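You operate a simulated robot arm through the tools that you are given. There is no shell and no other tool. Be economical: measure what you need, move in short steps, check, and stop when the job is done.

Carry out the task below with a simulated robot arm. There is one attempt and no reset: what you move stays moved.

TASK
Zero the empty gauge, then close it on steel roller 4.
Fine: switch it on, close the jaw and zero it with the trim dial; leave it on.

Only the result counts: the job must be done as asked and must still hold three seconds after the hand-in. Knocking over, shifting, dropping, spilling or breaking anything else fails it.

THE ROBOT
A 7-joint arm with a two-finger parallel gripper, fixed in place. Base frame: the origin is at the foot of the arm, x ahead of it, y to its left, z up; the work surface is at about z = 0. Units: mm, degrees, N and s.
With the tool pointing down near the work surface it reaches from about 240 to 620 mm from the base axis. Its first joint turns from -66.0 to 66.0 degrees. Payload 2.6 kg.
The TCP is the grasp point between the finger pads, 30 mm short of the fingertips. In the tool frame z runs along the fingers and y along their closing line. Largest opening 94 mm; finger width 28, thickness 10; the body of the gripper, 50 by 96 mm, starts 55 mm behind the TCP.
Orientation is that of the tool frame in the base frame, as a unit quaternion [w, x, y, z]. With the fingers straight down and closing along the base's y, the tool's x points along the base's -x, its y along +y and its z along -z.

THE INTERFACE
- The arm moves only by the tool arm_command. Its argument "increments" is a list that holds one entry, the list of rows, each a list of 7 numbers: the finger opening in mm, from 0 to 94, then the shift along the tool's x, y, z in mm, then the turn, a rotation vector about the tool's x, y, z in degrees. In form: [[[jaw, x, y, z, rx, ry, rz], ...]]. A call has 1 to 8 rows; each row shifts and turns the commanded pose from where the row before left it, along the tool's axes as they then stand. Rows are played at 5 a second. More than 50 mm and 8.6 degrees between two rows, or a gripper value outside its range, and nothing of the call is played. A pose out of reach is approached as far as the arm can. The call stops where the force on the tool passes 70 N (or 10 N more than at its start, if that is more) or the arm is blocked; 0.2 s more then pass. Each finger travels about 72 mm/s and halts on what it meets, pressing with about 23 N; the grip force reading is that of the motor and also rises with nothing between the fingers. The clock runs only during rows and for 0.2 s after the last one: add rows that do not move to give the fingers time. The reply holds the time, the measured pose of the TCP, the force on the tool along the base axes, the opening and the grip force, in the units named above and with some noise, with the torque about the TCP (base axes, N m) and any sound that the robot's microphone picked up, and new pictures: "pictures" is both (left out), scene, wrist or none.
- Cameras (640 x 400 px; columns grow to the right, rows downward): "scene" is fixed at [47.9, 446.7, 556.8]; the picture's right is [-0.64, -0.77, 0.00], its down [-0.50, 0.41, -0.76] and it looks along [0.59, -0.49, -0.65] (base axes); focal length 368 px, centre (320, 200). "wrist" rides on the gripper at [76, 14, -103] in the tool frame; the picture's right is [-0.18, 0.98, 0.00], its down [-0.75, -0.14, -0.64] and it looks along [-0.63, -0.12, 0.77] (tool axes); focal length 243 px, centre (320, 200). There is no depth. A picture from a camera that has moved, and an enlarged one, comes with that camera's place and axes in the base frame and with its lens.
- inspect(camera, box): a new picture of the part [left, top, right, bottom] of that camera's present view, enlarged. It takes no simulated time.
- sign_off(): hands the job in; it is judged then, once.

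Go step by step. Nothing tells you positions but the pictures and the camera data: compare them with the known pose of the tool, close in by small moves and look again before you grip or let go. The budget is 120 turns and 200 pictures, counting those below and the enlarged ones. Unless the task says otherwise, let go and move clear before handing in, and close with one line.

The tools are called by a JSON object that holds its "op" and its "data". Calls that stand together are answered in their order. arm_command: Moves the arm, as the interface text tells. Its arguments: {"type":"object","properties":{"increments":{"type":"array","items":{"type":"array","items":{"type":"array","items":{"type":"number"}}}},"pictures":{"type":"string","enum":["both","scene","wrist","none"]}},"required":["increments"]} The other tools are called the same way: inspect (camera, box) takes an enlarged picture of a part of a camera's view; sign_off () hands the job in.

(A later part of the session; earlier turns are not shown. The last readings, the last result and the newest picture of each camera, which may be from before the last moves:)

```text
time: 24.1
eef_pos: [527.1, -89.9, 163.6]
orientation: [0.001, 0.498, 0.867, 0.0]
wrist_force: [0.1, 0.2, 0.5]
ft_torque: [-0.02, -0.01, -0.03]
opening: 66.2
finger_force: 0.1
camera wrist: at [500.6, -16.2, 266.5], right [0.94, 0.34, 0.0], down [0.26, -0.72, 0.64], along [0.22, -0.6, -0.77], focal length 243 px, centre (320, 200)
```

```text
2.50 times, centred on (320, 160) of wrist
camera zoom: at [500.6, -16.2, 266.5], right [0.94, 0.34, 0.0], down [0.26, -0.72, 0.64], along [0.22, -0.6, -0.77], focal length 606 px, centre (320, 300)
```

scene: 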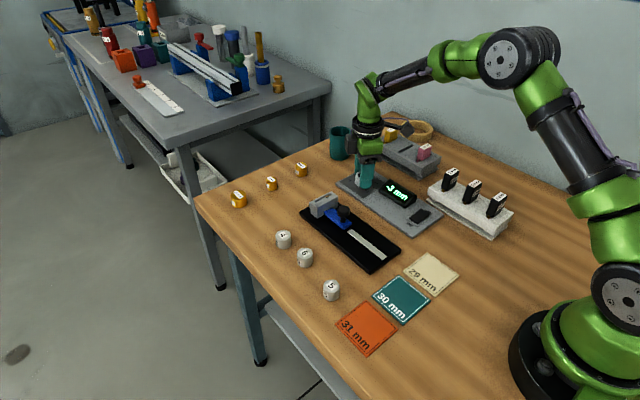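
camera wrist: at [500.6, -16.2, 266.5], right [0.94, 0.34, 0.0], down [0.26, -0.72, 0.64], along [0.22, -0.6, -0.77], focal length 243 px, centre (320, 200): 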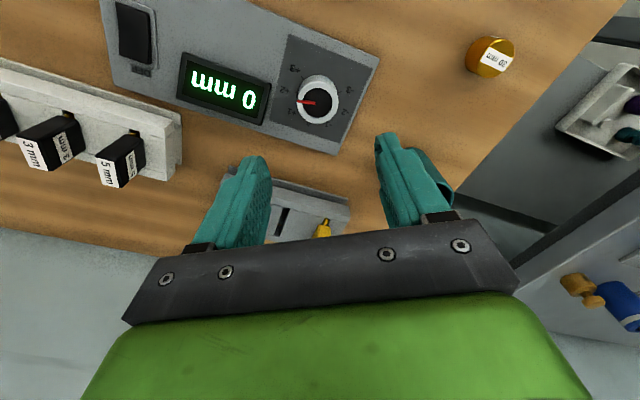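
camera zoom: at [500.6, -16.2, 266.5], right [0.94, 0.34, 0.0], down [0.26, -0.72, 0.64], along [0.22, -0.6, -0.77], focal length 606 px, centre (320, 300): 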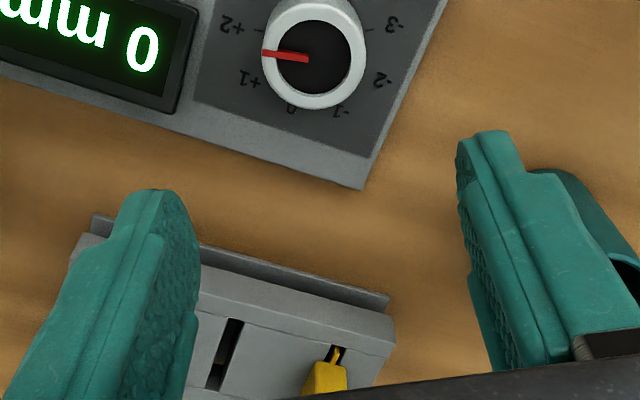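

The gauge is zeroed and holds. I'll rotate the wrist back and return above the knob near (448, 50) to open the jaw.

{"op": "arm_command", "data": {"increments": [[[60, 0, 0, 0, 0, 0, -8.5], [60, 0, 0, 0, 0, 0, -8.5], [60, 0, 0, 0, 0, 0, -8.5], [60, 0, 0, 0, 0, 0, -8.5], [60, 0, 0, 0, 0, 0, -8.5], [60, 0, 0, 0, 0, 0, -8.5], [60, 0, 0, 0, 0, 0, -8.5], [60, 0, 0, 0, 0, 0, 0]]], "pictures": "none"}}

{"op": "arm_command", "data": {"increments": [[[60, 20, 40, 0, 0, 0, 0], [60, 20, 40, 0, 0, 0, 0], [60, 20, 40, 10, 0, 0, 0], [60, 20, 20, 20, 0, 0, 0], [60, 0, 0, 20, 0, 0, 0], [60, 0, 0, 0, 0, 0, 0]]], "pictures": "wrist"}}

{"op": "inspect", "data": {"camera": "wrist", "box": [230, 80, 410, 240]}}

```text
time: 25.9
eef_pos: [527.9, -91.2, 162.3]
orientation: [0.001, 0.001, 1.0, 0.001]
wrist_force: [0.6, -0.6, -0.2]
ft_torque: [0.0, 0.0, -0.03]
opening: 59.6
finger_force: 0.0
```

```text
time: 27.2
eef_pos: [449.5, 51.5, 114.0]
orientation: [0.001, 0.002, 1.0, 0.001]
wrist_force: [-0.2, -0.1, 0.4]
ft_torque: [0.0, 0.0, 0.0]
opening: 60.0
finger_force: 0.1
camera wrist: at [371.7, 66.3, 215.7], right [0.19, 0.98, 0.0], down [0.75, -0.15, 0.64], along [0.63, -0.12, -0.77], focal length 243 px, centre (320, 200)
```

wrist: 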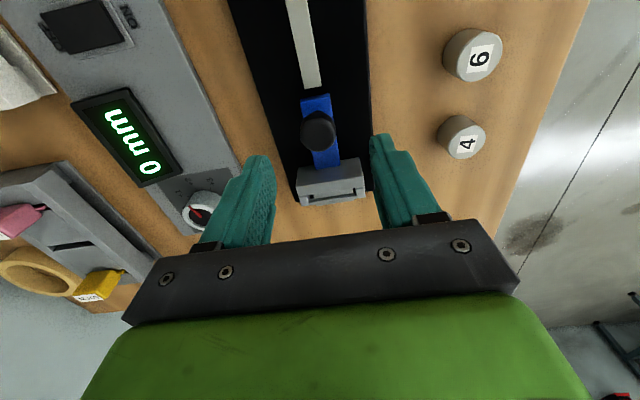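

```text
2.50 times, centred on (320, 160) of wrist
camera zoom: at [371.7, 66.3, 215.7], right [0.19, 0.98, 0.0], down [0.75, -0.15, 0.64], along [0.63, -0.12, -0.77], focal length 606 px, centre (320, 300)
```

zoom: 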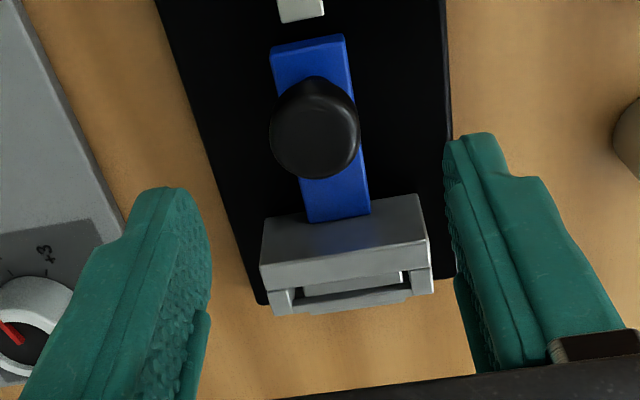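

Before opening, I want a close look at how the jaw sits relative to the anvil.

{"op": "inspect", "data": {"camera": "scene", "box": [295, 180, 375, 240]}}

```text
6.67 times, centred on (335, 210) of scene
camera zoom: at [47.9, 446.7, 556.8], right [-0.64, -0.77, 0.0], down [-0.5, 0.41, -0.76], along [0.59, -0.49, -0.65], focal length 2457 px, centre (220, 133)
```

zoom: 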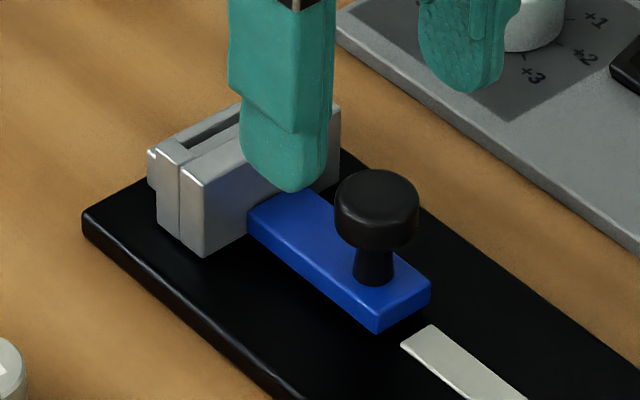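

{"op": "inspect", "data": {"camera": "wrist", "box": [290, 150, 375, 215]}}

```text
6.15 times, centred on (332, 182) of wrist
camera zoom: at [371.7, 66.3, 215.7], right [0.19, 0.98, 0.0], down [0.75, -0.15, 0.64], along [0.63, -0.12, -0.77], focal length 1493 px, centre (243, 308)
```

zoom: 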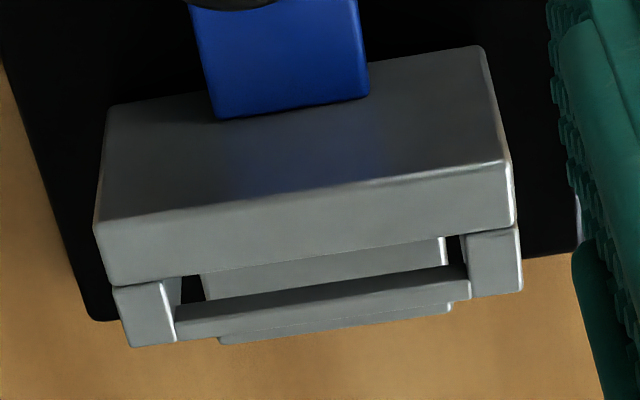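

The jaw carries a slotted frame that bridges over the anvil. I'll grip the knob, open the jaw fully and look from the side.

{"op": "arm_command", "data": {"increments": [[[60, 1, 0, 36, 0, 0, 0], [60, 0, 0, 20, 0, 0, 0], [60, 0, 0, 0, 0, 0, 0], [15, 0, 0, 0, 0, 0, 0], [15, 0, 0, 0, 0, 0, 0], [15, 0, 0, 0, 0, 0, 0]]], "pictures": "none"}}

{"op": "arm_command", "data": {"increments": [[[15, 8, 0, 0, 0, 0, 0], [15, 10, 0, 0, 0, 0, 0], [15, 10, 0, 0, 0, 0, 0], [15, 10, 0, 0, 0, 0, 0], [15, 10, 0, 0, 0, 0, 0], [15, 10, 0, 0, 0, 0, 0], [15, 6, 0, 0, 0, 0, 0], [15, 0, 0, 0, 0, 0, 0]]], "pictures": "none"}}

{"op": "inspect", "data": {"camera": "scene", "box": [290, 160, 440, 270]}}

```text
time: 28.6
eef_pos: [446.8, 50.9, 57.0]
orientation: [0.001, 0.003, 1.0, -0.001]
wrist_force: [-0.3, -5.0, -3.2]
ft_torque: [-0.06, -0.03, -0.01]
opening: 25.1
finger_force: 44.5
```

```text
time: 30.4
eef_pos: [382.4, 49.9, 58.0]
orientation: [0.0, 0.003, 1.0, 0.0]
wrist_force: [-3.1, -17.5, -0.5]
ft_torque: [-0.23, -0.01, 0.11]
opening: 25.1
finger_force: 45.6
```

```text
3.64 times, centred on (365, 215) of scene
camera zoom: at [47.9, 446.7, 556.8], right [-0.64, -0.77, 0.0], down [-0.5, 0.41, -0.76], along [0.59, -0.49, -0.65], focal length 1340 px, centre (156, 146)
```

zoom: 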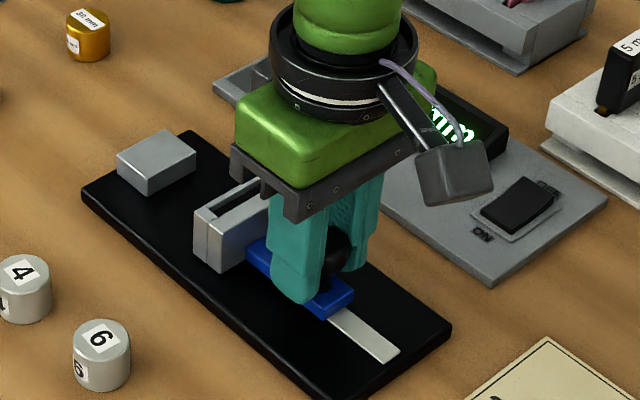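

The jaw is open. I'll release, lift, and swing the wrist camera round to the +y side of the jaw.

{"op": "arm_command", "data": {"increments": [[[30, 0, 0, 0, 0, 0, 0], [60, 0, 0, 0, 0, 0, 0], [60, 0, 0, 0, 0, 0, 0], [60, 0, 0, -45, 0, 0, 0], [60, -20, 30, -30, 0, 0, 0], [60, -20, 30, -20, 0, 0, 0], [60, -15, 20, 0, 0, 0, 0], [60, 0, 0, 0, 0, 0, 0]]], "pictures": "none"}}

{"op": "arm_command", "data": {"increments": [[[60, 0, 0, 0, 0, 0, 8.5], [60, 0, 0, 0, 0, 0, 8.5], [60, 0, 0, 0, 0, 0, 8.5], [60, 0, 0, 0, 0, 0, 8.5], [60, 0, 0, 0, 0, 0, 8.5], [60, 0, 0, 0, 0, 0, 8.5], [60, 0, 0, 0, 0, 0, 8.5], [60, 0, 0, 0, 0, 0, 8.5]]]}}

{"op": "inspect", "data": {"camera": "scene", "box": [290, 160, 440, 270]}}

```text
time: 32.2
eef_pos: [438.1, 130.8, 153.5]
orientation: [0.001, 0.002, 1.0, 0.001]
wrist_force: [-0.4, 0.7, -0.3]
ft_torque: [-0.02, -0.01, 0.01]
opening: 60.0
finger_force: 0.0
```

```text
time: 34.0
eef_pos: [439.2, 130.2, 153.1]
orientation: [0.0, 0.562, 0.827, 0.002]
wrist_force: [0.9, -0.2, 0.0]
ft_torque: [0.02, 0.01, -0.02]
opening: 59.8
finger_force: 0.1
camera wrist: at [423.4, 207.5, 255.7], right [0.98, 0.19, 0.0], down [0.15, -0.75, 0.64], along [0.12, -0.63, -0.77], focal length 243 px, centre (320, 200)
```

scene: 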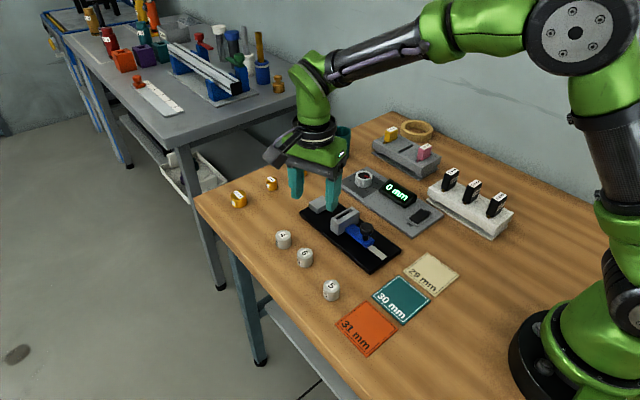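
wrist: 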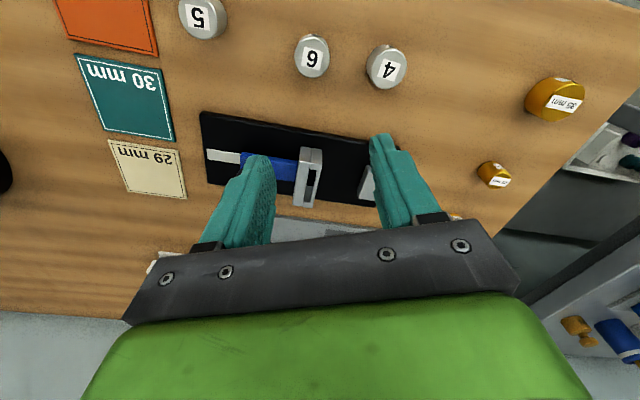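

```text
3.64 times, centred on (365, 215) of scene
camera zoom: at [47.9, 446.7, 556.8], right [-0.64, -0.77, 0.0], down [-0.5, 0.41, -0.76], along [0.59, -0.49, -0.65], focal length 1340 px, centre (156, 146)
```

zoom: 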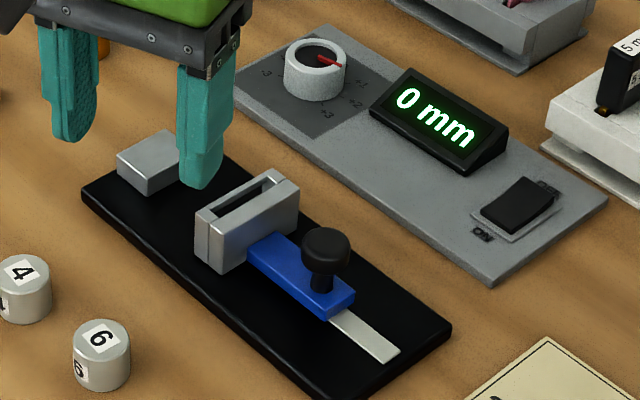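

The display shows 0 with the jaw open too, so I take it as out of range there. Next I'll zoom in on the jaw from the side.

{"op": "inspect", "data": {"camera": "wrist", "box": [190, 100, 420, 230]}}

{"op": "inspect", "data": {"camera": "scene", "box": [310, 195, 365, 235]}}

```text
2.78 times, centred on (305, 165) of wrist
camera zoom: at [423.4, 207.5, 255.7], right [0.98, 0.19, 0.0], down [0.15, -0.75, 0.64], along [0.12, -0.63, -0.77], focal length 675 px, centre (362, 297)
```

zoom: 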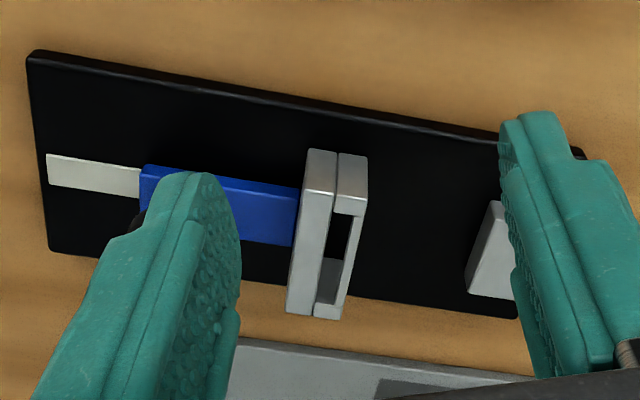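

```text
10.00 times, centred on (338, 215) of scene
camera zoom: at [47.9, 446.7, 556.8], right [-0.64, -0.77, 0.0], down [-0.5, 0.41, -0.76], along [0.59, -0.49, -0.65], focal length 3685 px, centre (145, 50)
```

zoom: 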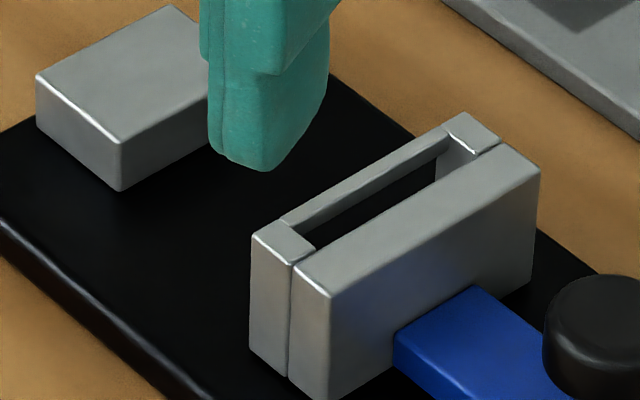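

The jaw has a thin bridge over its card slot, and it passes over the anvil. The anvil face is at x≈503, the bridge at x≈450 and the gauge axis at y≈51. I'll rotate back and go above roller 4 at about (488, 172).

{"op": "arm_command", "data": {"increments": [[[60, 0, 0, 0, 0, 0, -8.5], [60, 0, 0, 0, 0, 0, -8.5], [60, 0, 0, 0, 0, 0, -8.5], [60, 0, 0, 0, 0, 0, -8.5], [60, 0, 0, 0, 0, 0, -8.5], [60, 0, 0, 0, 0, 0, -8.5], [60, 0, 0, 0, 0, 0, -8.5], [60, 0, 0, 0, 0, 0, -8.5]]], "pictures": "none"}}

{"op": "arm_command", "data": {"increments": [[[60, -25, 21, 0, 0, 0, 0], [60, -25, 20, 20, 0, 0, 0], [60, 0, 0, 30, 0, 0, 0], [60, 0, 0, 0, 0, 0, 0]]], "pictures": "both"}}

{"op": "inspect", "data": {"camera": "wrist", "box": [230, 80, 410, 240]}}

```text
time: 35.9
eef_pos: [437.6, 130.1, 154.6]
orientation: [0.001, 0.001, 1.0, 0.0]
wrist_force: [-0.2, 0.9, -0.5]
ft_torque: [-0.01, 0.0, 0.01]
opening: 60.2
finger_force: 0.1
```

```text
time: 36.9
eef_pos: [489.2, 171.2, 104.8]
orientation: [0.001, 0.002, 1.0, 0.001]
wrist_force: [0.0, 0.2, 0.1]
ft_torque: [-0.06, -0.01, 0.01]
opening: 60.2
finger_force: 0.2
camera wrist: at [412.1, 186.3, 205.8], right [0.19, 0.98, 0.0], down [0.75, -0.15, 0.64], along [0.63, -0.12, -0.77], focal length 243 px, centre (320, 200)
```

scene: 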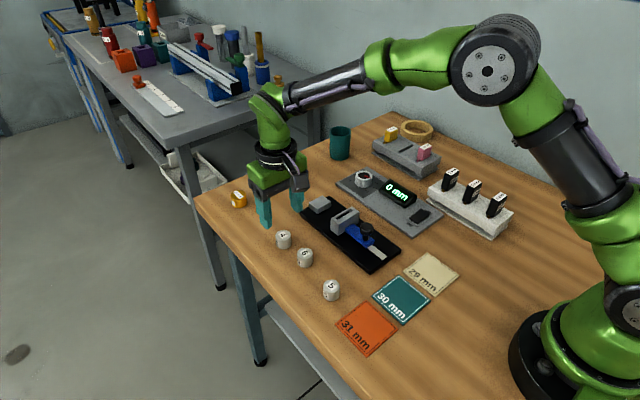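
wrist: 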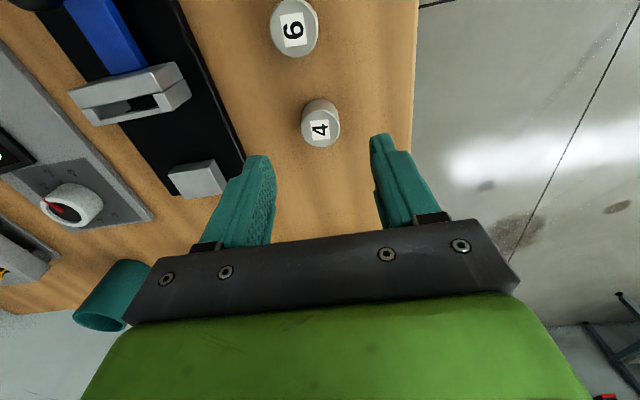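

```text
2.50 times, centred on (320, 160) of wrist
camera zoom: at [412.1, 186.3, 205.8], right [0.19, 0.98, 0.0], down [0.75, -0.15, 0.64], along [0.63, -0.12, -0.77], focal length 606 px, centre (320, 300)
```

zoom: 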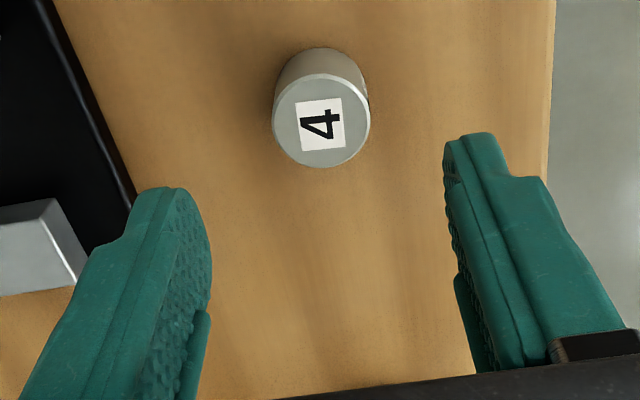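

Roller 4 is centred at about (489, 172.5). I'll descend and grip it.

{"op": "arm_command", "data": {"increments": [[[60, 0.5, 1.5, 35, 0, 0, 0], [60, 0, 0, 32, 0, 0, 0], [60, 0, 0, 0, 0, 0, 0], [22, 0, 0, 0, 0, 0, 0], [22, 0, 0, 0, 0, 0, 0], [22, 0, 0, 0, 0, 0, 0]]], "pictures": "wrist"}}

{"op": "inspect", "data": {"camera": "scene", "box": [230, 170, 350, 280]}}

```text
time: 38.2
eef_pos: [488.1, 171.0, 35.9]
orientation: [0.002, 0.001, 1.0, 0.001]
wrist_force: [0.6, 0.1, -0.4]
ft_torque: [0.01, -0.01, 0.02]
opening: 30.1
finger_force: 22.6
camera wrist: at [412.0, 187.5, 138.7], right [0.19, 0.98, 0.0], down [0.75, -0.15, 0.64], along [0.63, -0.12, -0.77], focal length 243 px, centre (320, 200)
```

wrist: 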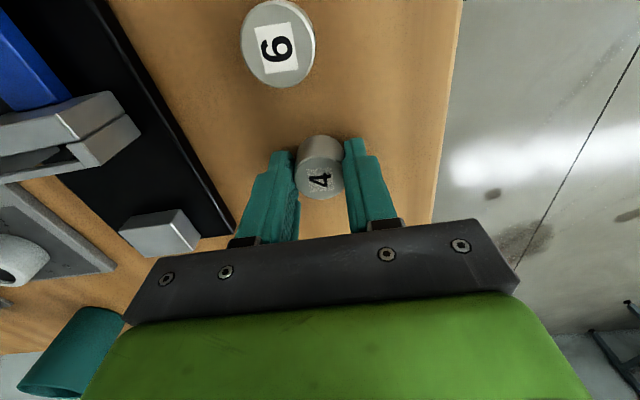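

```text
3.64 times, centred on (290, 225) of scene
camera zoom: at [47.9, 446.7, 556.8], right [-0.64, -0.77, 0.0], down [-0.5, 0.41, -0.76], along [0.59, -0.49, -0.65], focal length 1340 px, centre (429, 109)
```

zoom: 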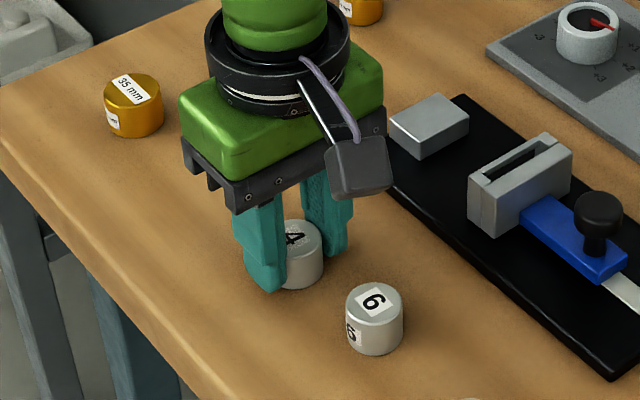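

It's held at 30 mm. I'll lift it and carry it above the gap between the anvil and jaw.

{"op": "arm_command", "data": {"increments": [[[22, 0, 0, -35, 0, 0, 0], [22, 0, 0, -35, 0, 0, 0], [22, 2, -40, 0, 0, 0, 0], [22, 2, -40, 0, 0, 0, 0], [22, 1, -41, 0, 0, 0, 0], [22, 0, 0, 0, 0, 0, 0], [22, 0, 0, 0, 0, 0, 0]]], "pictures": "wrist"}}

{"op": "inspect", "data": {"camera": "scene", "box": [280, 140, 400, 250]}}

{"op": "inspect", "data": {"camera": "wrist", "box": [240, 60, 420, 240]}}

```text
time: 39.9
eef_pos: [482.7, 52.3, 105.8]
orientation: [0.0, 0.002, 1.0, 0.001]
wrist_force: [0.0, -0.5, -1.5]
ft_torque: [-0.02, 0.01, 0.01]
opening: 30.3
finger_force: 23.1
camera wrist: at [406.4, 67.5, 208.7], right [0.19, 0.98, 0.0], down [0.75, -0.15, 0.64], along [0.63, -0.12, -0.77], focal length 243 px, centre (320, 200)
```

wrist: 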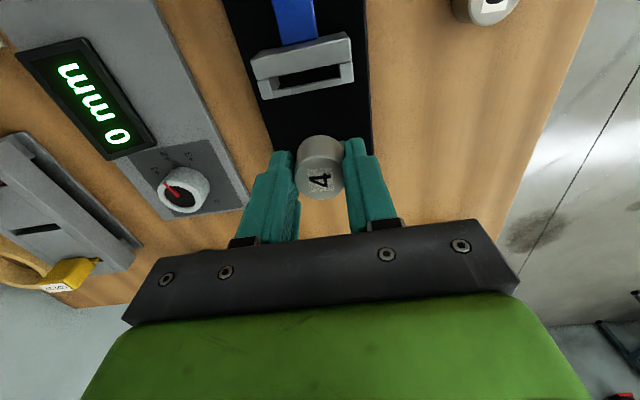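

```text
3.64 times, centred on (340, 195) of scene
camera zoom: at [47.9, 446.7, 556.8], right [-0.64, -0.77, 0.0], down [-0.5, 0.41, -0.76], along [0.59, -0.49, -0.65], focal length 1340 px, centre (247, 218)
```

zoom: 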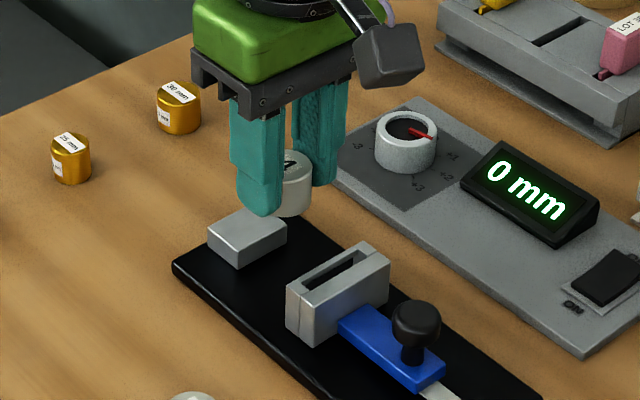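

```text
2.22 times, centred on (330, 150) of wrist
camera zoom: at [406.4, 67.5, 208.7], right [0.19, 0.98, 0.0], down [0.75, -0.15, 0.64], along [0.63, -0.12, -0.77], focal length 539 px, centre (298, 311)
```

zoom: 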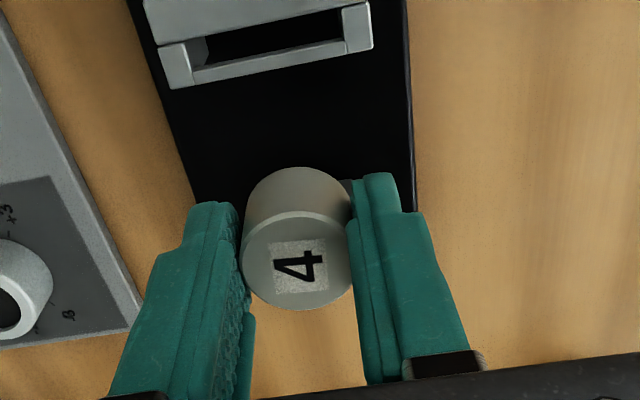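

The roller is at (483, 52), clear of both the bar and the anvil. I'll lower it most of the way and check from the side.

{"op": "arm_command", "data": {"increments": [[[22, 1, -1, 25, 0, 0, 0], [22, 0, 0, 20, 0, 0, 0], [22, 0, 0, 0, 0, 0, 0]]], "pictures": "wrist"}}

{"op": "inspect", "data": {"camera": "scene", "box": [290, 170, 370, 240]}}

```text
time: 40.6
eef_pos: [481.4, 51.0, 61.8]
orientation: [0.0, 0.003, 1.0, 0.001]
wrist_force: [0.3, -0.4, -1.2]
ft_torque: [0.0, 0.0, 0.0]
opening: 30.2
finger_force: 22.6
camera wrist: at [405.6, 66.5, 163.5], right [0.19, 0.98, 0.0], down [0.75, -0.15, 0.64], along [0.63, -0.12, -0.77], focal length 243 px, centre (320, 200)
```

wrist: 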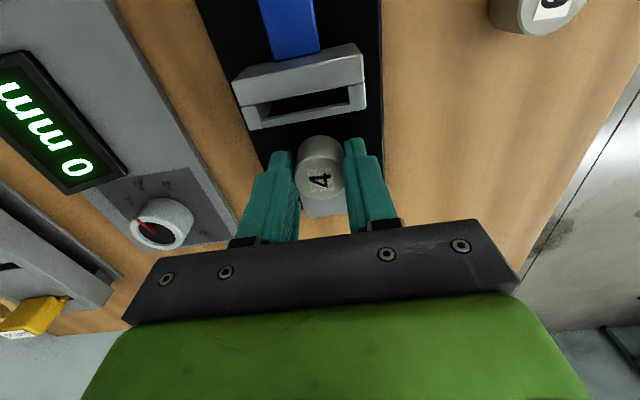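

```text
5.71 times, centred on (330, 205) of scene
camera zoom: at [47.9, 446.7, 556.8], right [-0.64, -0.77, 0.0], down [-0.5, 0.41, -0.76], along [0.59, -0.49, -0.65], focal length 2106 px, centre (263, 171)
```

zoom: 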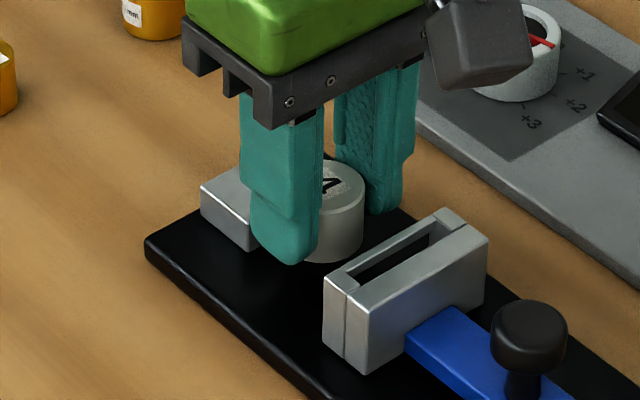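

The position looks good between jaw and anvil. I'll lower in 2 mm steps until it touches.

{"op": "arm_command", "data": {"increments": [[[22, 0, 0, 3, 0, 0, 0], [22, 0, 0, 3, 0, 0, 0], [22, 0, 0, 2, 0, 0, 0], [22, 0, 0, 2, 0, 0, 0], [22, 0, 0, 0, 0, 0, 0]]], "pictures": "none"}}

{"op": "inspect", "data": {"camera": "scene", "box": [290, 170, 370, 240]}}

```text
time: 41.9
eef_pos: [481.4, 50.3, 50.4]
orientation: [0.0, 0.003, 1.0, 0.0]
wrist_force: [-0.9, -0.3, -1.6]
ft_torque: [0.01, 0.01, -0.05]
opening: 30.1
finger_force: 23.2
```

```text
5.71 times, centred on (330, 205) of scene
camera zoom: at [47.9, 446.7, 556.8], right [-0.64, -0.77, 0.0], down [-0.5, 0.41, -0.76], along [0.59, -0.49, -0.65], focal length 2106 px, centre (263, 171)
```

zoom: 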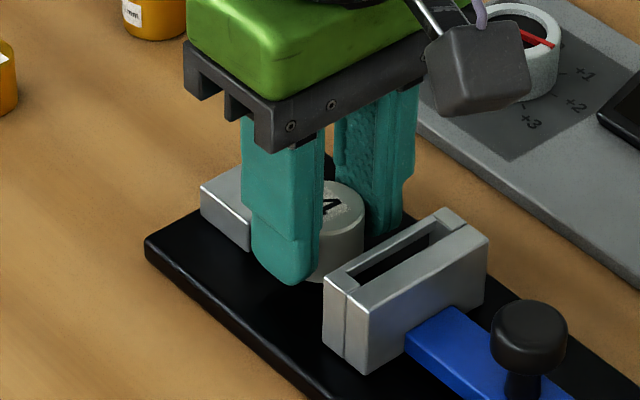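

No contact yet, so I'll continue in 1 mm steps.

{"op": "arm_command", "data": {"increments": [[[22, 0, 0, 1, 0, 0, 0], [22, 0, 0, 1, 0, 0, 0], [22, 0, 0, 1, 0, 0, 0], [22, 0, 0, 0, 0, 0, 0]]], "pictures": "none"}}

```text
time: 42.9
eef_pos: [482.6, 50.4, 48.3]
orientation: [0.001, 0.003, 1.0, 0.001]
wrist_force: [-0.9, 0.0, 1.7]
ft_torque: [-0.05, 0.0, 0.0]
opening: 30.4
finger_force: 23.1
```

{"op": "arm_command", "data": {"increments": [[[22, 0, 0, 1, 0, 0, 0], [22, 0, 0, 0, 0, 0, 0], [22, 0, 0, 0, 0, 0, 0]]], "pictures": "none"}}

{"op": "inspect", "data": {"camera": "scene", "box": [290, 170, 370, 240]}}

```text
time: 43.6
eef_pos: [482.2, 51.2, 48.4]
orientation: [0.001, 0.001, 1.0, 0.001]
wrist_force: [-6.7, -1.6, 18.9]
ft_torque: [-0.03, 0.29, -0.01]
opening: 30.4
finger_force: 22.7
```

```text
5.71 times, centred on (330, 205) of scene
camera zoom: at [47.8, 446.7, 556.8], right [-0.64, -0.77, 0.0], down [-0.5, 0.41, -0.76], along [0.59, -0.49, -0.65], focal length 2106 px, centre (263, 171)
```

zoom: 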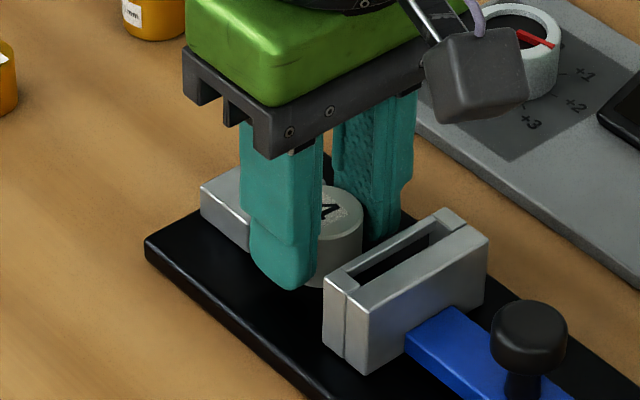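

The roller has touched the base plate. I'll release it gently and lift away.

{"op": "arm_command", "data": {"increments": [[[22, 0, 0, -0.7, 0, 0, 0], [36, 0, 0, 0, 0, 0, 0], [58, 0, 0, 0, 0, 0, 0], [58, 0, 0, 0, 0, 0, 0], [58, 0, 0, -30, 0, 0, 0], [58, 0, 0, -40, 0, 0, 0], [58, 0, 0, 0, 0, 0, 0]]], "pictures": "wrist"}}

{"op": "inspect", "data": {"camera": "scene", "box": [290, 170, 430, 260]}}

{"op": "inspect", "data": {"camera": "wrist", "box": [240, 60, 420, 240]}}

```text
time: 45.2
eef_pos: [481.5, 51.2, 117.6]
orientation: [0.001, 0.002, 1.0, 0.001]
wrist_force: [0.4, 0.5, -0.9]
ft_torque: [0.03, 0.0, -0.01]
opening: 58.1
finger_force: 0.0
camera wrist: at [405.6, 65.5, 220.4], right [0.19, 0.98, 0.0], down [0.75, -0.14, 0.64], along [0.63, -0.12, -0.77], focal length 243 px, centre (320, 200)
```

wrist: 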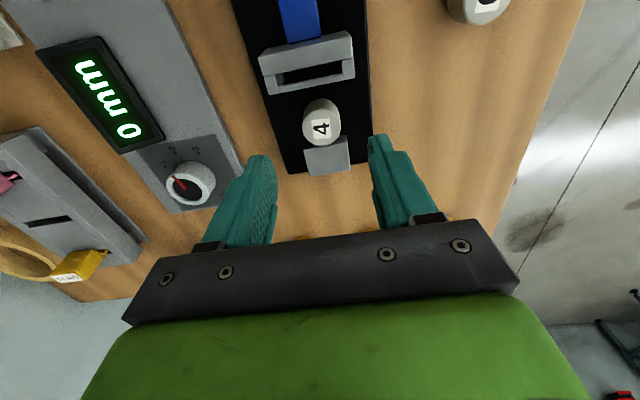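

```text
4.44 times, centred on (360, 215) of scene
camera zoom: at [47.9, 446.7, 556.8], right [-0.64, -0.77, 0.0], down [-0.5, 0.41, -0.76], along [0.59, -0.49, -0.65], focal length 1638 px, centre (142, 133)
```

zoom: 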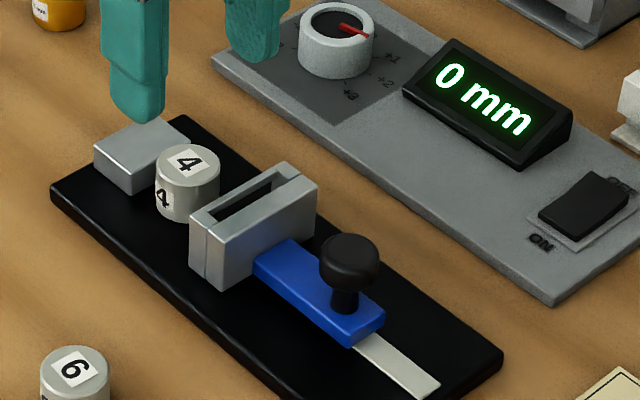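

```text
2.22 times, centred on (330, 150) of wrist
camera zoom: at [405.6, 65.5, 220.4], right [0.19, 0.98, 0.0], down [0.75, -0.14, 0.64], along [0.63, -0.12, -0.77], focal length 539 px, centre (298, 311)
```

zoom: 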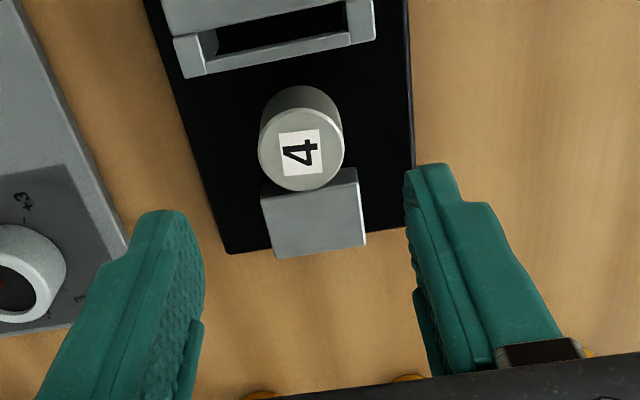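

The roller stands centred in front of the anvil. I'll go back to the knob at (382, 50), grip it and close the jaw.

{"op": "arm_command", "data": {"increments": [[[60, 40, 0, 0, 0, 0, 0], [60, 40, 0, 0, 0, 0, 0], [60, 19.5, -0.5, 0, 0, 0, 0], [60, 0, 0, 30, 0, 0, 0], [60, 0, 0, 30, 0, 0, 0], [60, 0, 0, 0, 0, 0, 0]]], "pictures": "wrist"}}

```text
time: 46.6
eef_pos: [382.5, 50.1, 57.6]
orientation: [0.001, 0.002, 1.0, 0.0]
wrist_force: [-0.2, 0.2, -0.5]
ft_torque: [0.04, 0.02, 0.01]
opening: 60.2
finger_force: 0.1
camera wrist: at [305.4, 65.3, 159.4], right [0.19, 0.98, 0.0], down [0.75, -0.15, 0.64], along [0.63, -0.12, -0.77], focal length 243 px, centre (320, 200)
```

wrist: 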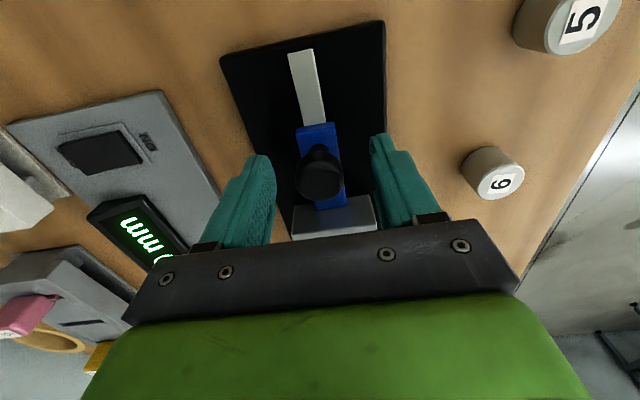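

{"op": "arm_command", "data": {"increments": [[[15, 0, 0, 0, 0, 0, 0], [15, 0, 0, 0, 0, 0, 0], [15, 0, 0, 0, 0, 0, 0], [15, -5, 0, 0, 0, 0, 0], [15, -5, 0, 0, 0, 0, 0], [15, -4, 0, 0, 0, 0, 0], [15, 0, 0, 0, 0, 0, 0]]], "pictures": "none"}}

{"op": "inspect", "data": {"camera": "scene", "box": [290, 170, 400, 250]}}

```text
time: 48.2
eef_pos: [396.2, 50.8, 57.2]
orientation: [0.0, 0.001, 1.0, 0.001]
wrist_force: [2.1, 0.0, -11.4]
ft_torque: [0.0, -0.03, -0.04]
opening: 25.1
finger_force: 45.1
```

```text
5.00 times, centred on (345, 210) of scene
camera zoom: at [48.0, 446.7, 556.8], right [-0.64, -0.77, 0.0], down [-0.5, 0.41, -0.76], along [0.59, -0.49, -0.65], focal length 1842 px, centre (195, 150)
```

zoom: 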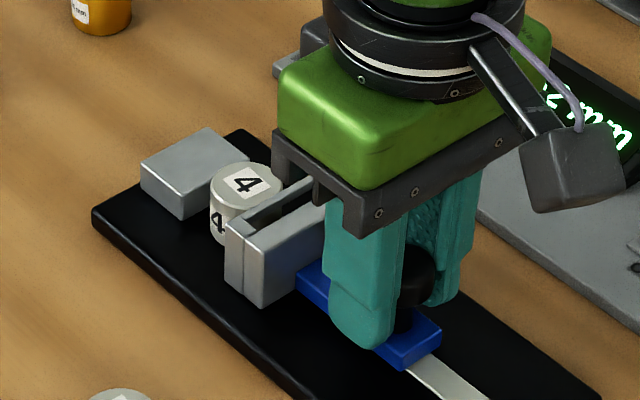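

The bar is nearing the roller, so I'll continue in 2 mm steps and watch the force.

{"op": "arm_command", "data": {"increments": [[[15, -2, 0, 0, 0, 0, 0], [15, -2, 0, 0, 0, 0, 0], [15, -2, 0, 0, 0, 0, 0], [15, 0, 0, 0, 0, 0, 0]]], "pictures": "none"}}

{"op": "inspect", "data": {"camera": "scene", "box": [290, 170, 400, 250]}}

```text
time: 49.2
eef_pos: [402.5, 49.3, 57.1]
orientation: [0.0, 0.002, 1.0, 0.0]
wrist_force: [2.2, -4.4, -17.6]
ft_torque: [-0.04, 0.02, 0.0]
opening: 25.0
finger_force: 45.3
```

```text
5.00 times, centred on (345, 210) of scene
camera zoom: at [48.0, 446.7, 556.8], right [-0.64, -0.77, 0.0], down [-0.5, 0.41, -0.76], along [0.59, -0.49, -0.65], focal length 1842 px, centre (195, 150)
```

zoom: 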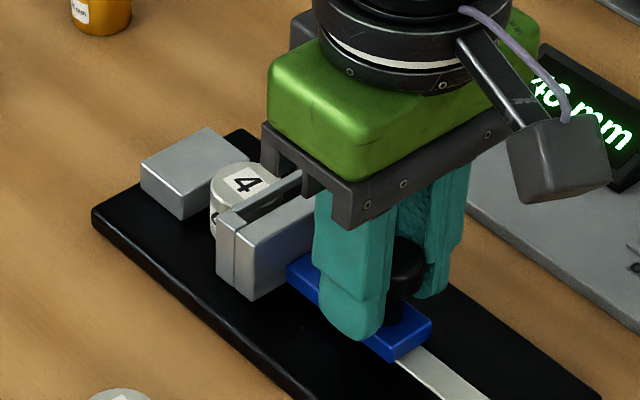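

It reads about 46 mm and nothing is jamming. I'll keep closing.

{"op": "arm_command", "data": {"increments": [[[15, -2, 0, 0.5, 0, 0, 0], [15, -2, 0, 0, 0, 0, 0], [15, -2, 0, 0, 0, 0, 0], [15, 0, 0, 0, 0, 0, 0]]], "pictures": "none"}}

{"op": "inspect", "data": {"camera": "scene", "box": [290, 170, 400, 250]}}

```text
time: 50.2
eef_pos: [408.9, 50.5, 56.9]
orientation: [0.002, 0.003, 1.0, 0.001]
wrist_force: [2.2, -8.5, -6.7]
ft_torque: [-0.06, 0.23, -0.04]
opening: 25.2
finger_force: 45.2
```

```text
5.00 times, centred on (345, 210) of scene
camera zoom: at [48.0, 446.7, 556.8], right [-0.64, -0.77, 0.0], down [-0.5, 0.41, -0.76], along [0.59, -0.49, -0.65], focal length 1842 px, centre (195, 150)
```

zoom: 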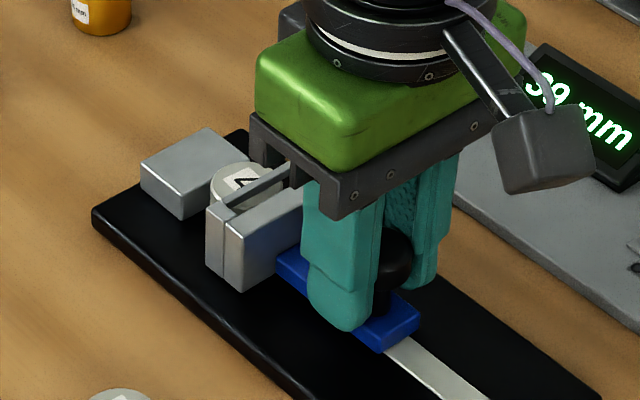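

The bar passes over the roller, and it reads 39 mm. I'll keep going until the jaw presses the roller on the anvil at about 30.

{"op": "arm_command", "data": {"increments": [[[15, -1.5, 0, 0, 0, 0, 0], [15, -1.5, 0, 0, 0, 0, 0], [15, -1.5, 0, 0, 0, 0, 0], [15, -1.5, 0, 0, 0, 0, 0], [15, 0, 0, 0, 0, 0, 0]]], "pictures": "none"}}

{"op": "inspect", "data": {"camera": "scene", "box": [290, 170, 400, 250]}}

```text
time: 51.5
eef_pos: [413.4, 49.8, 57.1]
orientation: [0.001, 0.002, 1.0, 0.001]
wrist_force: [1.8, -9.0, -6.5]
ft_torque: [-0.11, -0.26, 0.07]
opening: 24.9
finger_force: 44.5
```

```text
5.00 times, centred on (345, 210) of scene
camera zoom: at [48.0, 446.7, 556.8], right [-0.64, -0.77, 0.0], down [-0.5, 0.41, -0.76], along [0.59, -0.49, -0.65], focal length 1842 px, centre (195, 150)
```

zoom: 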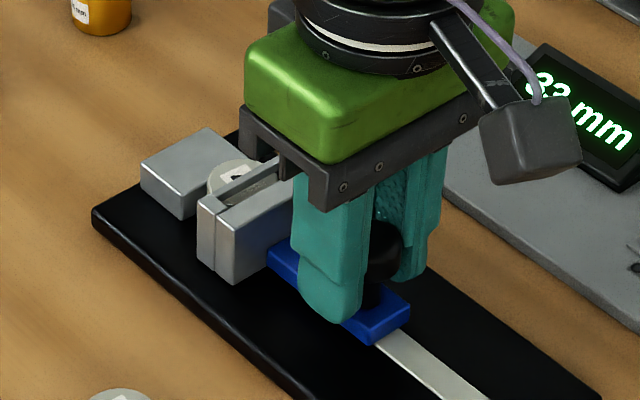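

It reads 33 mm. I'll continue in 1 mm steps.

{"op": "arm_command", "data": {"increments": [[[15, -1, 0, 0, 0, 0, 0], [15, -1, 0, 0, 0, 0, 0], [15, -1, 0, 0, 0, 0, 0], [15, 0, 0, 0, 0, 0, 0]]], "pictures": "none"}}

{"op": "inspect", "data": {"camera": "scene", "box": [290, 170, 400, 250]}}

```text
time: 52.5
eef_pos: [416.2, 50.6, 57.2]
orientation: [0.001, 0.003, 1.0, 0.001]
wrist_force: [-6.5, -11.4, 3.3]
ft_torque: [-0.11, -0.24, 0.1]
opening: 25.1
finger_force: 45.1
```

```text
5.00 times, centred on (345, 210) of scene
camera zoom: at [47.9, 446.7, 556.8], right [-0.64, -0.77, 0.0], down [-0.5, 0.41, -0.76], along [0.59, -0.49, -0.65], focal length 1842 px, centre (195, 150)
```

zoom: 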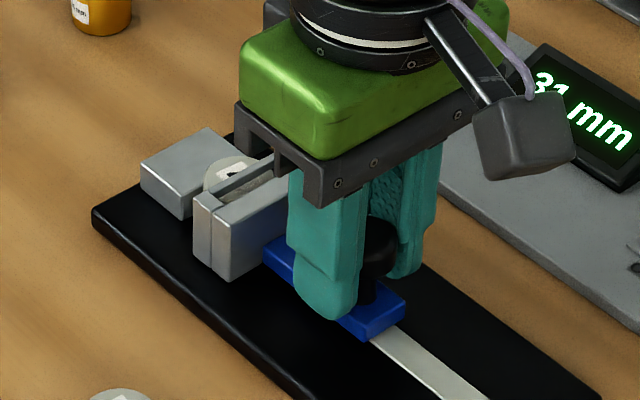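

Contact is building at 31 mm, so I'll take a few more small steps for firm closure.

{"op": "arm_command", "data": {"increments": [[[15, -0.7, 0, 0, 0, 0, 0], [15, -0.7, 0, 0, 0, 0, 0], [15, -0.6, 0, 0, 0, 0, 0], [15, 0, 0, 0, 0, 0, 0], [15, 0, 0, 0, 0, 0, 0]]], "pictures": "none"}}

{"op": "inspect", "data": {"camera": "scene", "box": [290, 170, 400, 250]}}

```text
time: 53.6
eef_pos: [416.9, 50.9, 58.3]
orientation: [-0.004, 0.004, 1.0, 0.001]
wrist_force: [-30.5, -15.5, 24.8]
ft_torque: [-0.23, 0.3, -0.04]
opening: 25.1
finger_force: 44.7
```

```text
5.00 times, centred on (345, 210) of scene
camera zoom: at [47.8, 446.7, 556.8], right [-0.64, -0.77, 0.0], down [-0.5, 0.41, -0.76], along [0.59, -0.49, -0.65], focal length 1842 px, centre (195, 150)
```

zoom: 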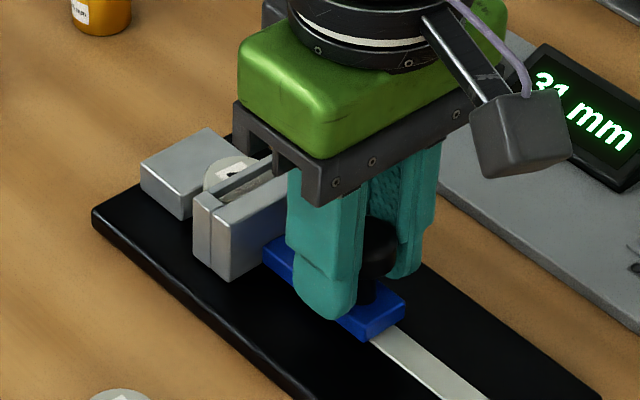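

The jaw is firmly closed on the roller at 31 mm with about 30 N. I'll ease the load, release the knob and lift clear.

{"op": "arm_command", "data": {"increments": [[[15, 1, 0, 0, 0, 0, 0], [30, 0, 0, 0, 0, 0, 0], [60, 0, 0, 0, 0, 0, 0], [60, 0, 0, 0, 0, 0, 0], [60, 0, 0, -40, 0, 0, 0], [60, 0, 0, -40, 0, 0, 0], [60, 0, 0, -40, 0, 0, 0], [60, 0, 0, 0, 0, 0, 0]]]}}

{"op": "inspect", "data": {"camera": "scene", "box": [290, 150, 440, 260]}}

{"op": "inspect", "data": {"camera": "wrist", "box": [240, 60, 420, 240]}}

```text
time: 55.5
eef_pos: [419.2, 49.7, 176.3]
orientation: [0.001, 0.002, 1.0, 0.001]
wrist_force: [-0.2, 0.5, 0.0]
ft_torque: [0.02, -0.01, -0.01]
opening: 60.2
finger_force: 0.1
camera wrist: at [341.7, 65.4, 279.8], right [0.19, 0.98, 0.0], down [0.75, -0.14, 0.64], along [0.63, -0.12, -0.77], focal length 243 px, centre (320, 200)
```

scene: 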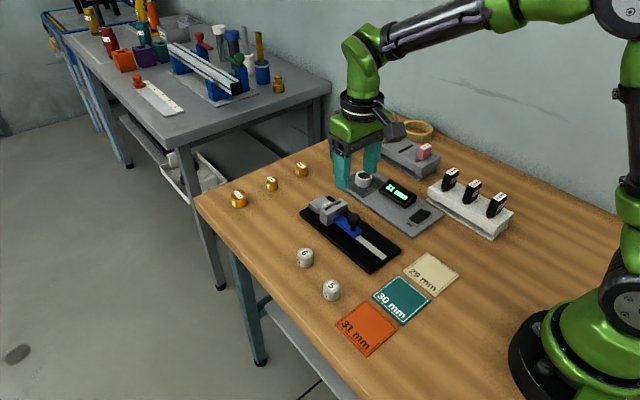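
wrist: 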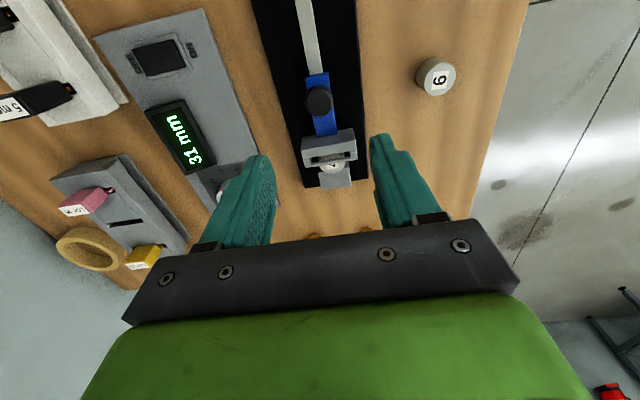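

```text
3.64 times, centred on (365, 205) of scene
camera zoom: at [47.9, 446.7, 556.8], right [-0.64, -0.77, 0.0], down [-0.5, 0.41, -0.76], along [0.59, -0.49, -0.65], focal length 1340 px, centre (156, 182)
```

zoom: 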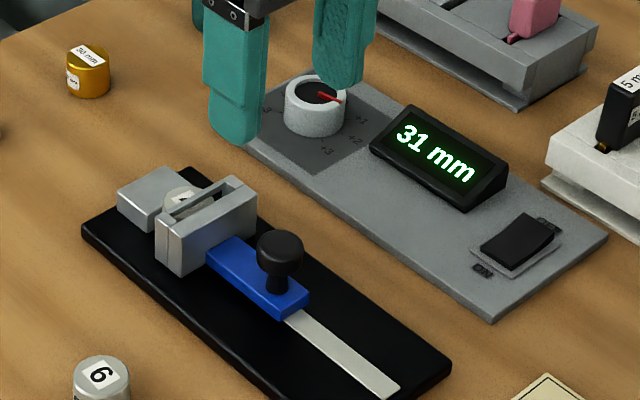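

```text
2.22 times, centred on (330, 150) of wrist
camera zoom: at [341.7, 65.4, 279.8], right [0.19, 0.98, 0.0], down [0.75, -0.14, 0.64], along [0.63, -0.12, -0.77], focal length 539 px, centre (298, 311)
```

zoom: 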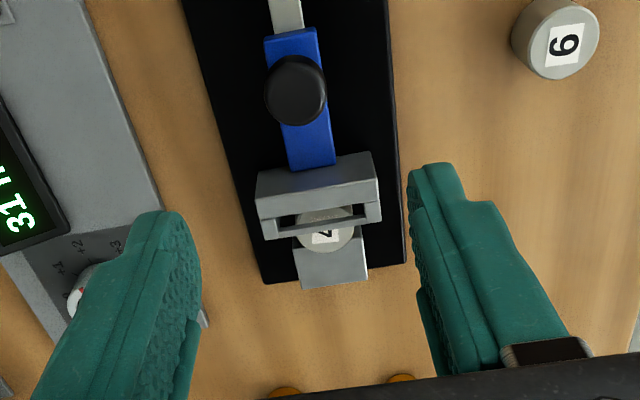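

The gauge holds at 31 mm, while my gripper measured the roller at about 30.2 mm. I'll look closely to see whether the roller sits flat against both faces.

{"op": "inspect", "data": {"camera": "scene", "box": [305, 190, 355, 230]}}

{"op": "inspect", "data": {"camera": "wrist", "box": [295, 120, 365, 195]}}

```text
10.00 times, centred on (330, 210) of scene
camera zoom: at [47.9, 446.7, 556.8], right [-0.64, -0.77, 0.0], down [-0.5, 0.41, -0.76], along [0.59, -0.49, -0.65], focal length 3685 px, centre (220, 100)
```

zoom: 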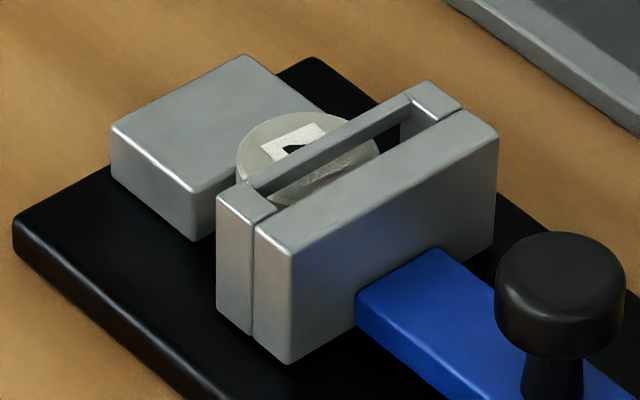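

```text
5.33 times, centred on (330, 158) of wrist
camera zoom: at [341.7, 65.4, 279.8], right [0.19, 0.98, 0.0], down [0.75, -0.14, 0.64], along [0.63, -0.12, -0.77], focal length 1294 px, centre (267, 427)
```

zoom: 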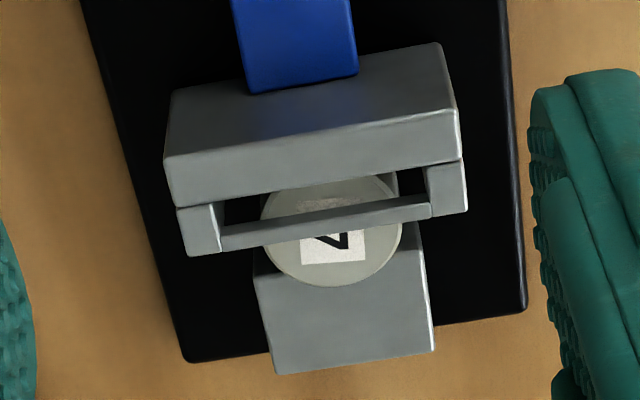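

The roller stands upright against both faces. To confirm the zero isn't close to a rounding edge, I'll go back to the dial and check how far it can turn either way before the reading changes.

{"op": "arm_command", "data": {"increments": [[[66, -27, -35, 0, 0, 0, 0], [66, -27, -35, 0, 0, 0, 0], [66, -27, -35, 10, 0, 0, 0], [66, -27, -35, 30, 0, 0, 0], [66, 0, 0, 10, 0, 0, 0], [66, 0, 0, 0, 0, 0, 0]]], "pictures": "wrist"}}

{"op": "inspect", "data": {"camera": "wrist", "box": [230, 80, 410, 240]}}

```text
refused: row 4 steps farther than a row can; nothing moved
```

```text
2.50 times, centred on (320, 160) of wrist
camera zoom: at [341.7, 65.4, 279.8], right [0.19, 0.98, 0.0], down [0.75, -0.14, 0.64], along [0.63, -0.12, -0.77], focal length 606 px, centre (320, 300)
```

zoom: 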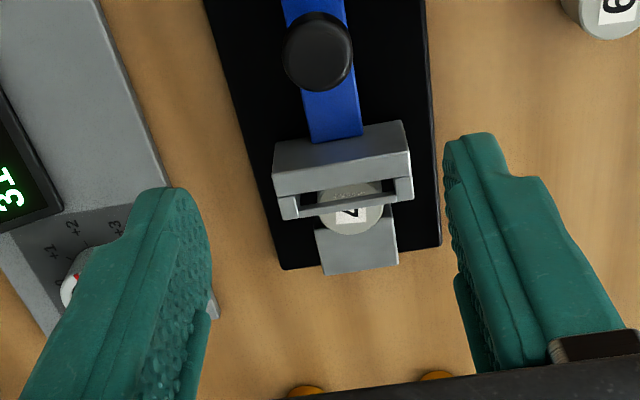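

Nothing moved because one row was too long. I'll send the path again in shorter rows.

{"op": "arm_command", "data": {"increments": [[[66, -27, -35, 0, 0, 0, 0], [66, -27, -35, 0, 0, 0, 0], [66, -27, -35, 0, 0, 0, 0], [66, -27, -35, 0, 0, 0, 0], [66, 0, 0, 35, 0, 0, 0], [66, 0, 0, 15, 0, 0, 0], [66, 0, 0, 0, 0, 0, 0]]], "pictures": "wrist"}}

{"op": "inspect", "data": {"camera": "wrist", "box": [230, 80, 410, 240]}}

```text
time: 57.0
eef_pos: [526.1, -90.2, 126.9]
orientation: [0.0, 0.002, 1.0, 0.002]
wrist_force: [0.7, 0.4, 0.2]
ft_torque: [0.01, 0.0, -0.03]
opening: 65.9
finger_force: 0.0
camera wrist: at [449.4, -74.0, 229.8], right [0.19, 0.98, 0.0], down [0.75, -0.15, 0.64], along [0.63, -0.12, -0.77], focal length 243 px, centre (320, 200)
```

wrist: 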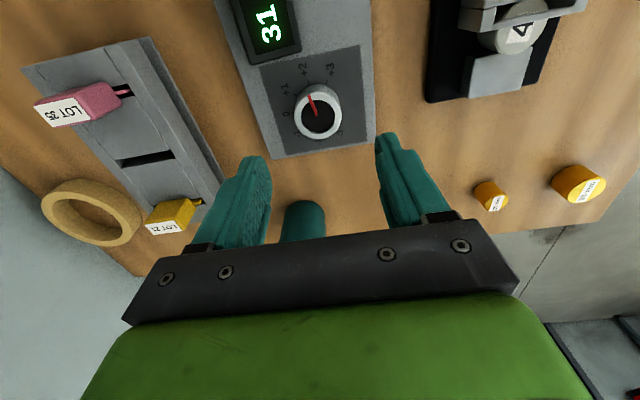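

```text
2.50 times, centred on (320, 160) of wrist
camera zoom: at [449.4, -74.0, 229.8], right [0.19, 0.98, 0.0], down [0.75, -0.15, 0.64], along [0.63, -0.12, -0.77], focal length 606 px, centre (320, 300)
```

zoom: 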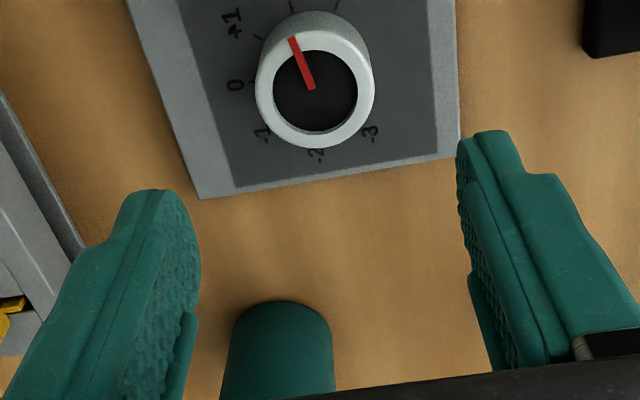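

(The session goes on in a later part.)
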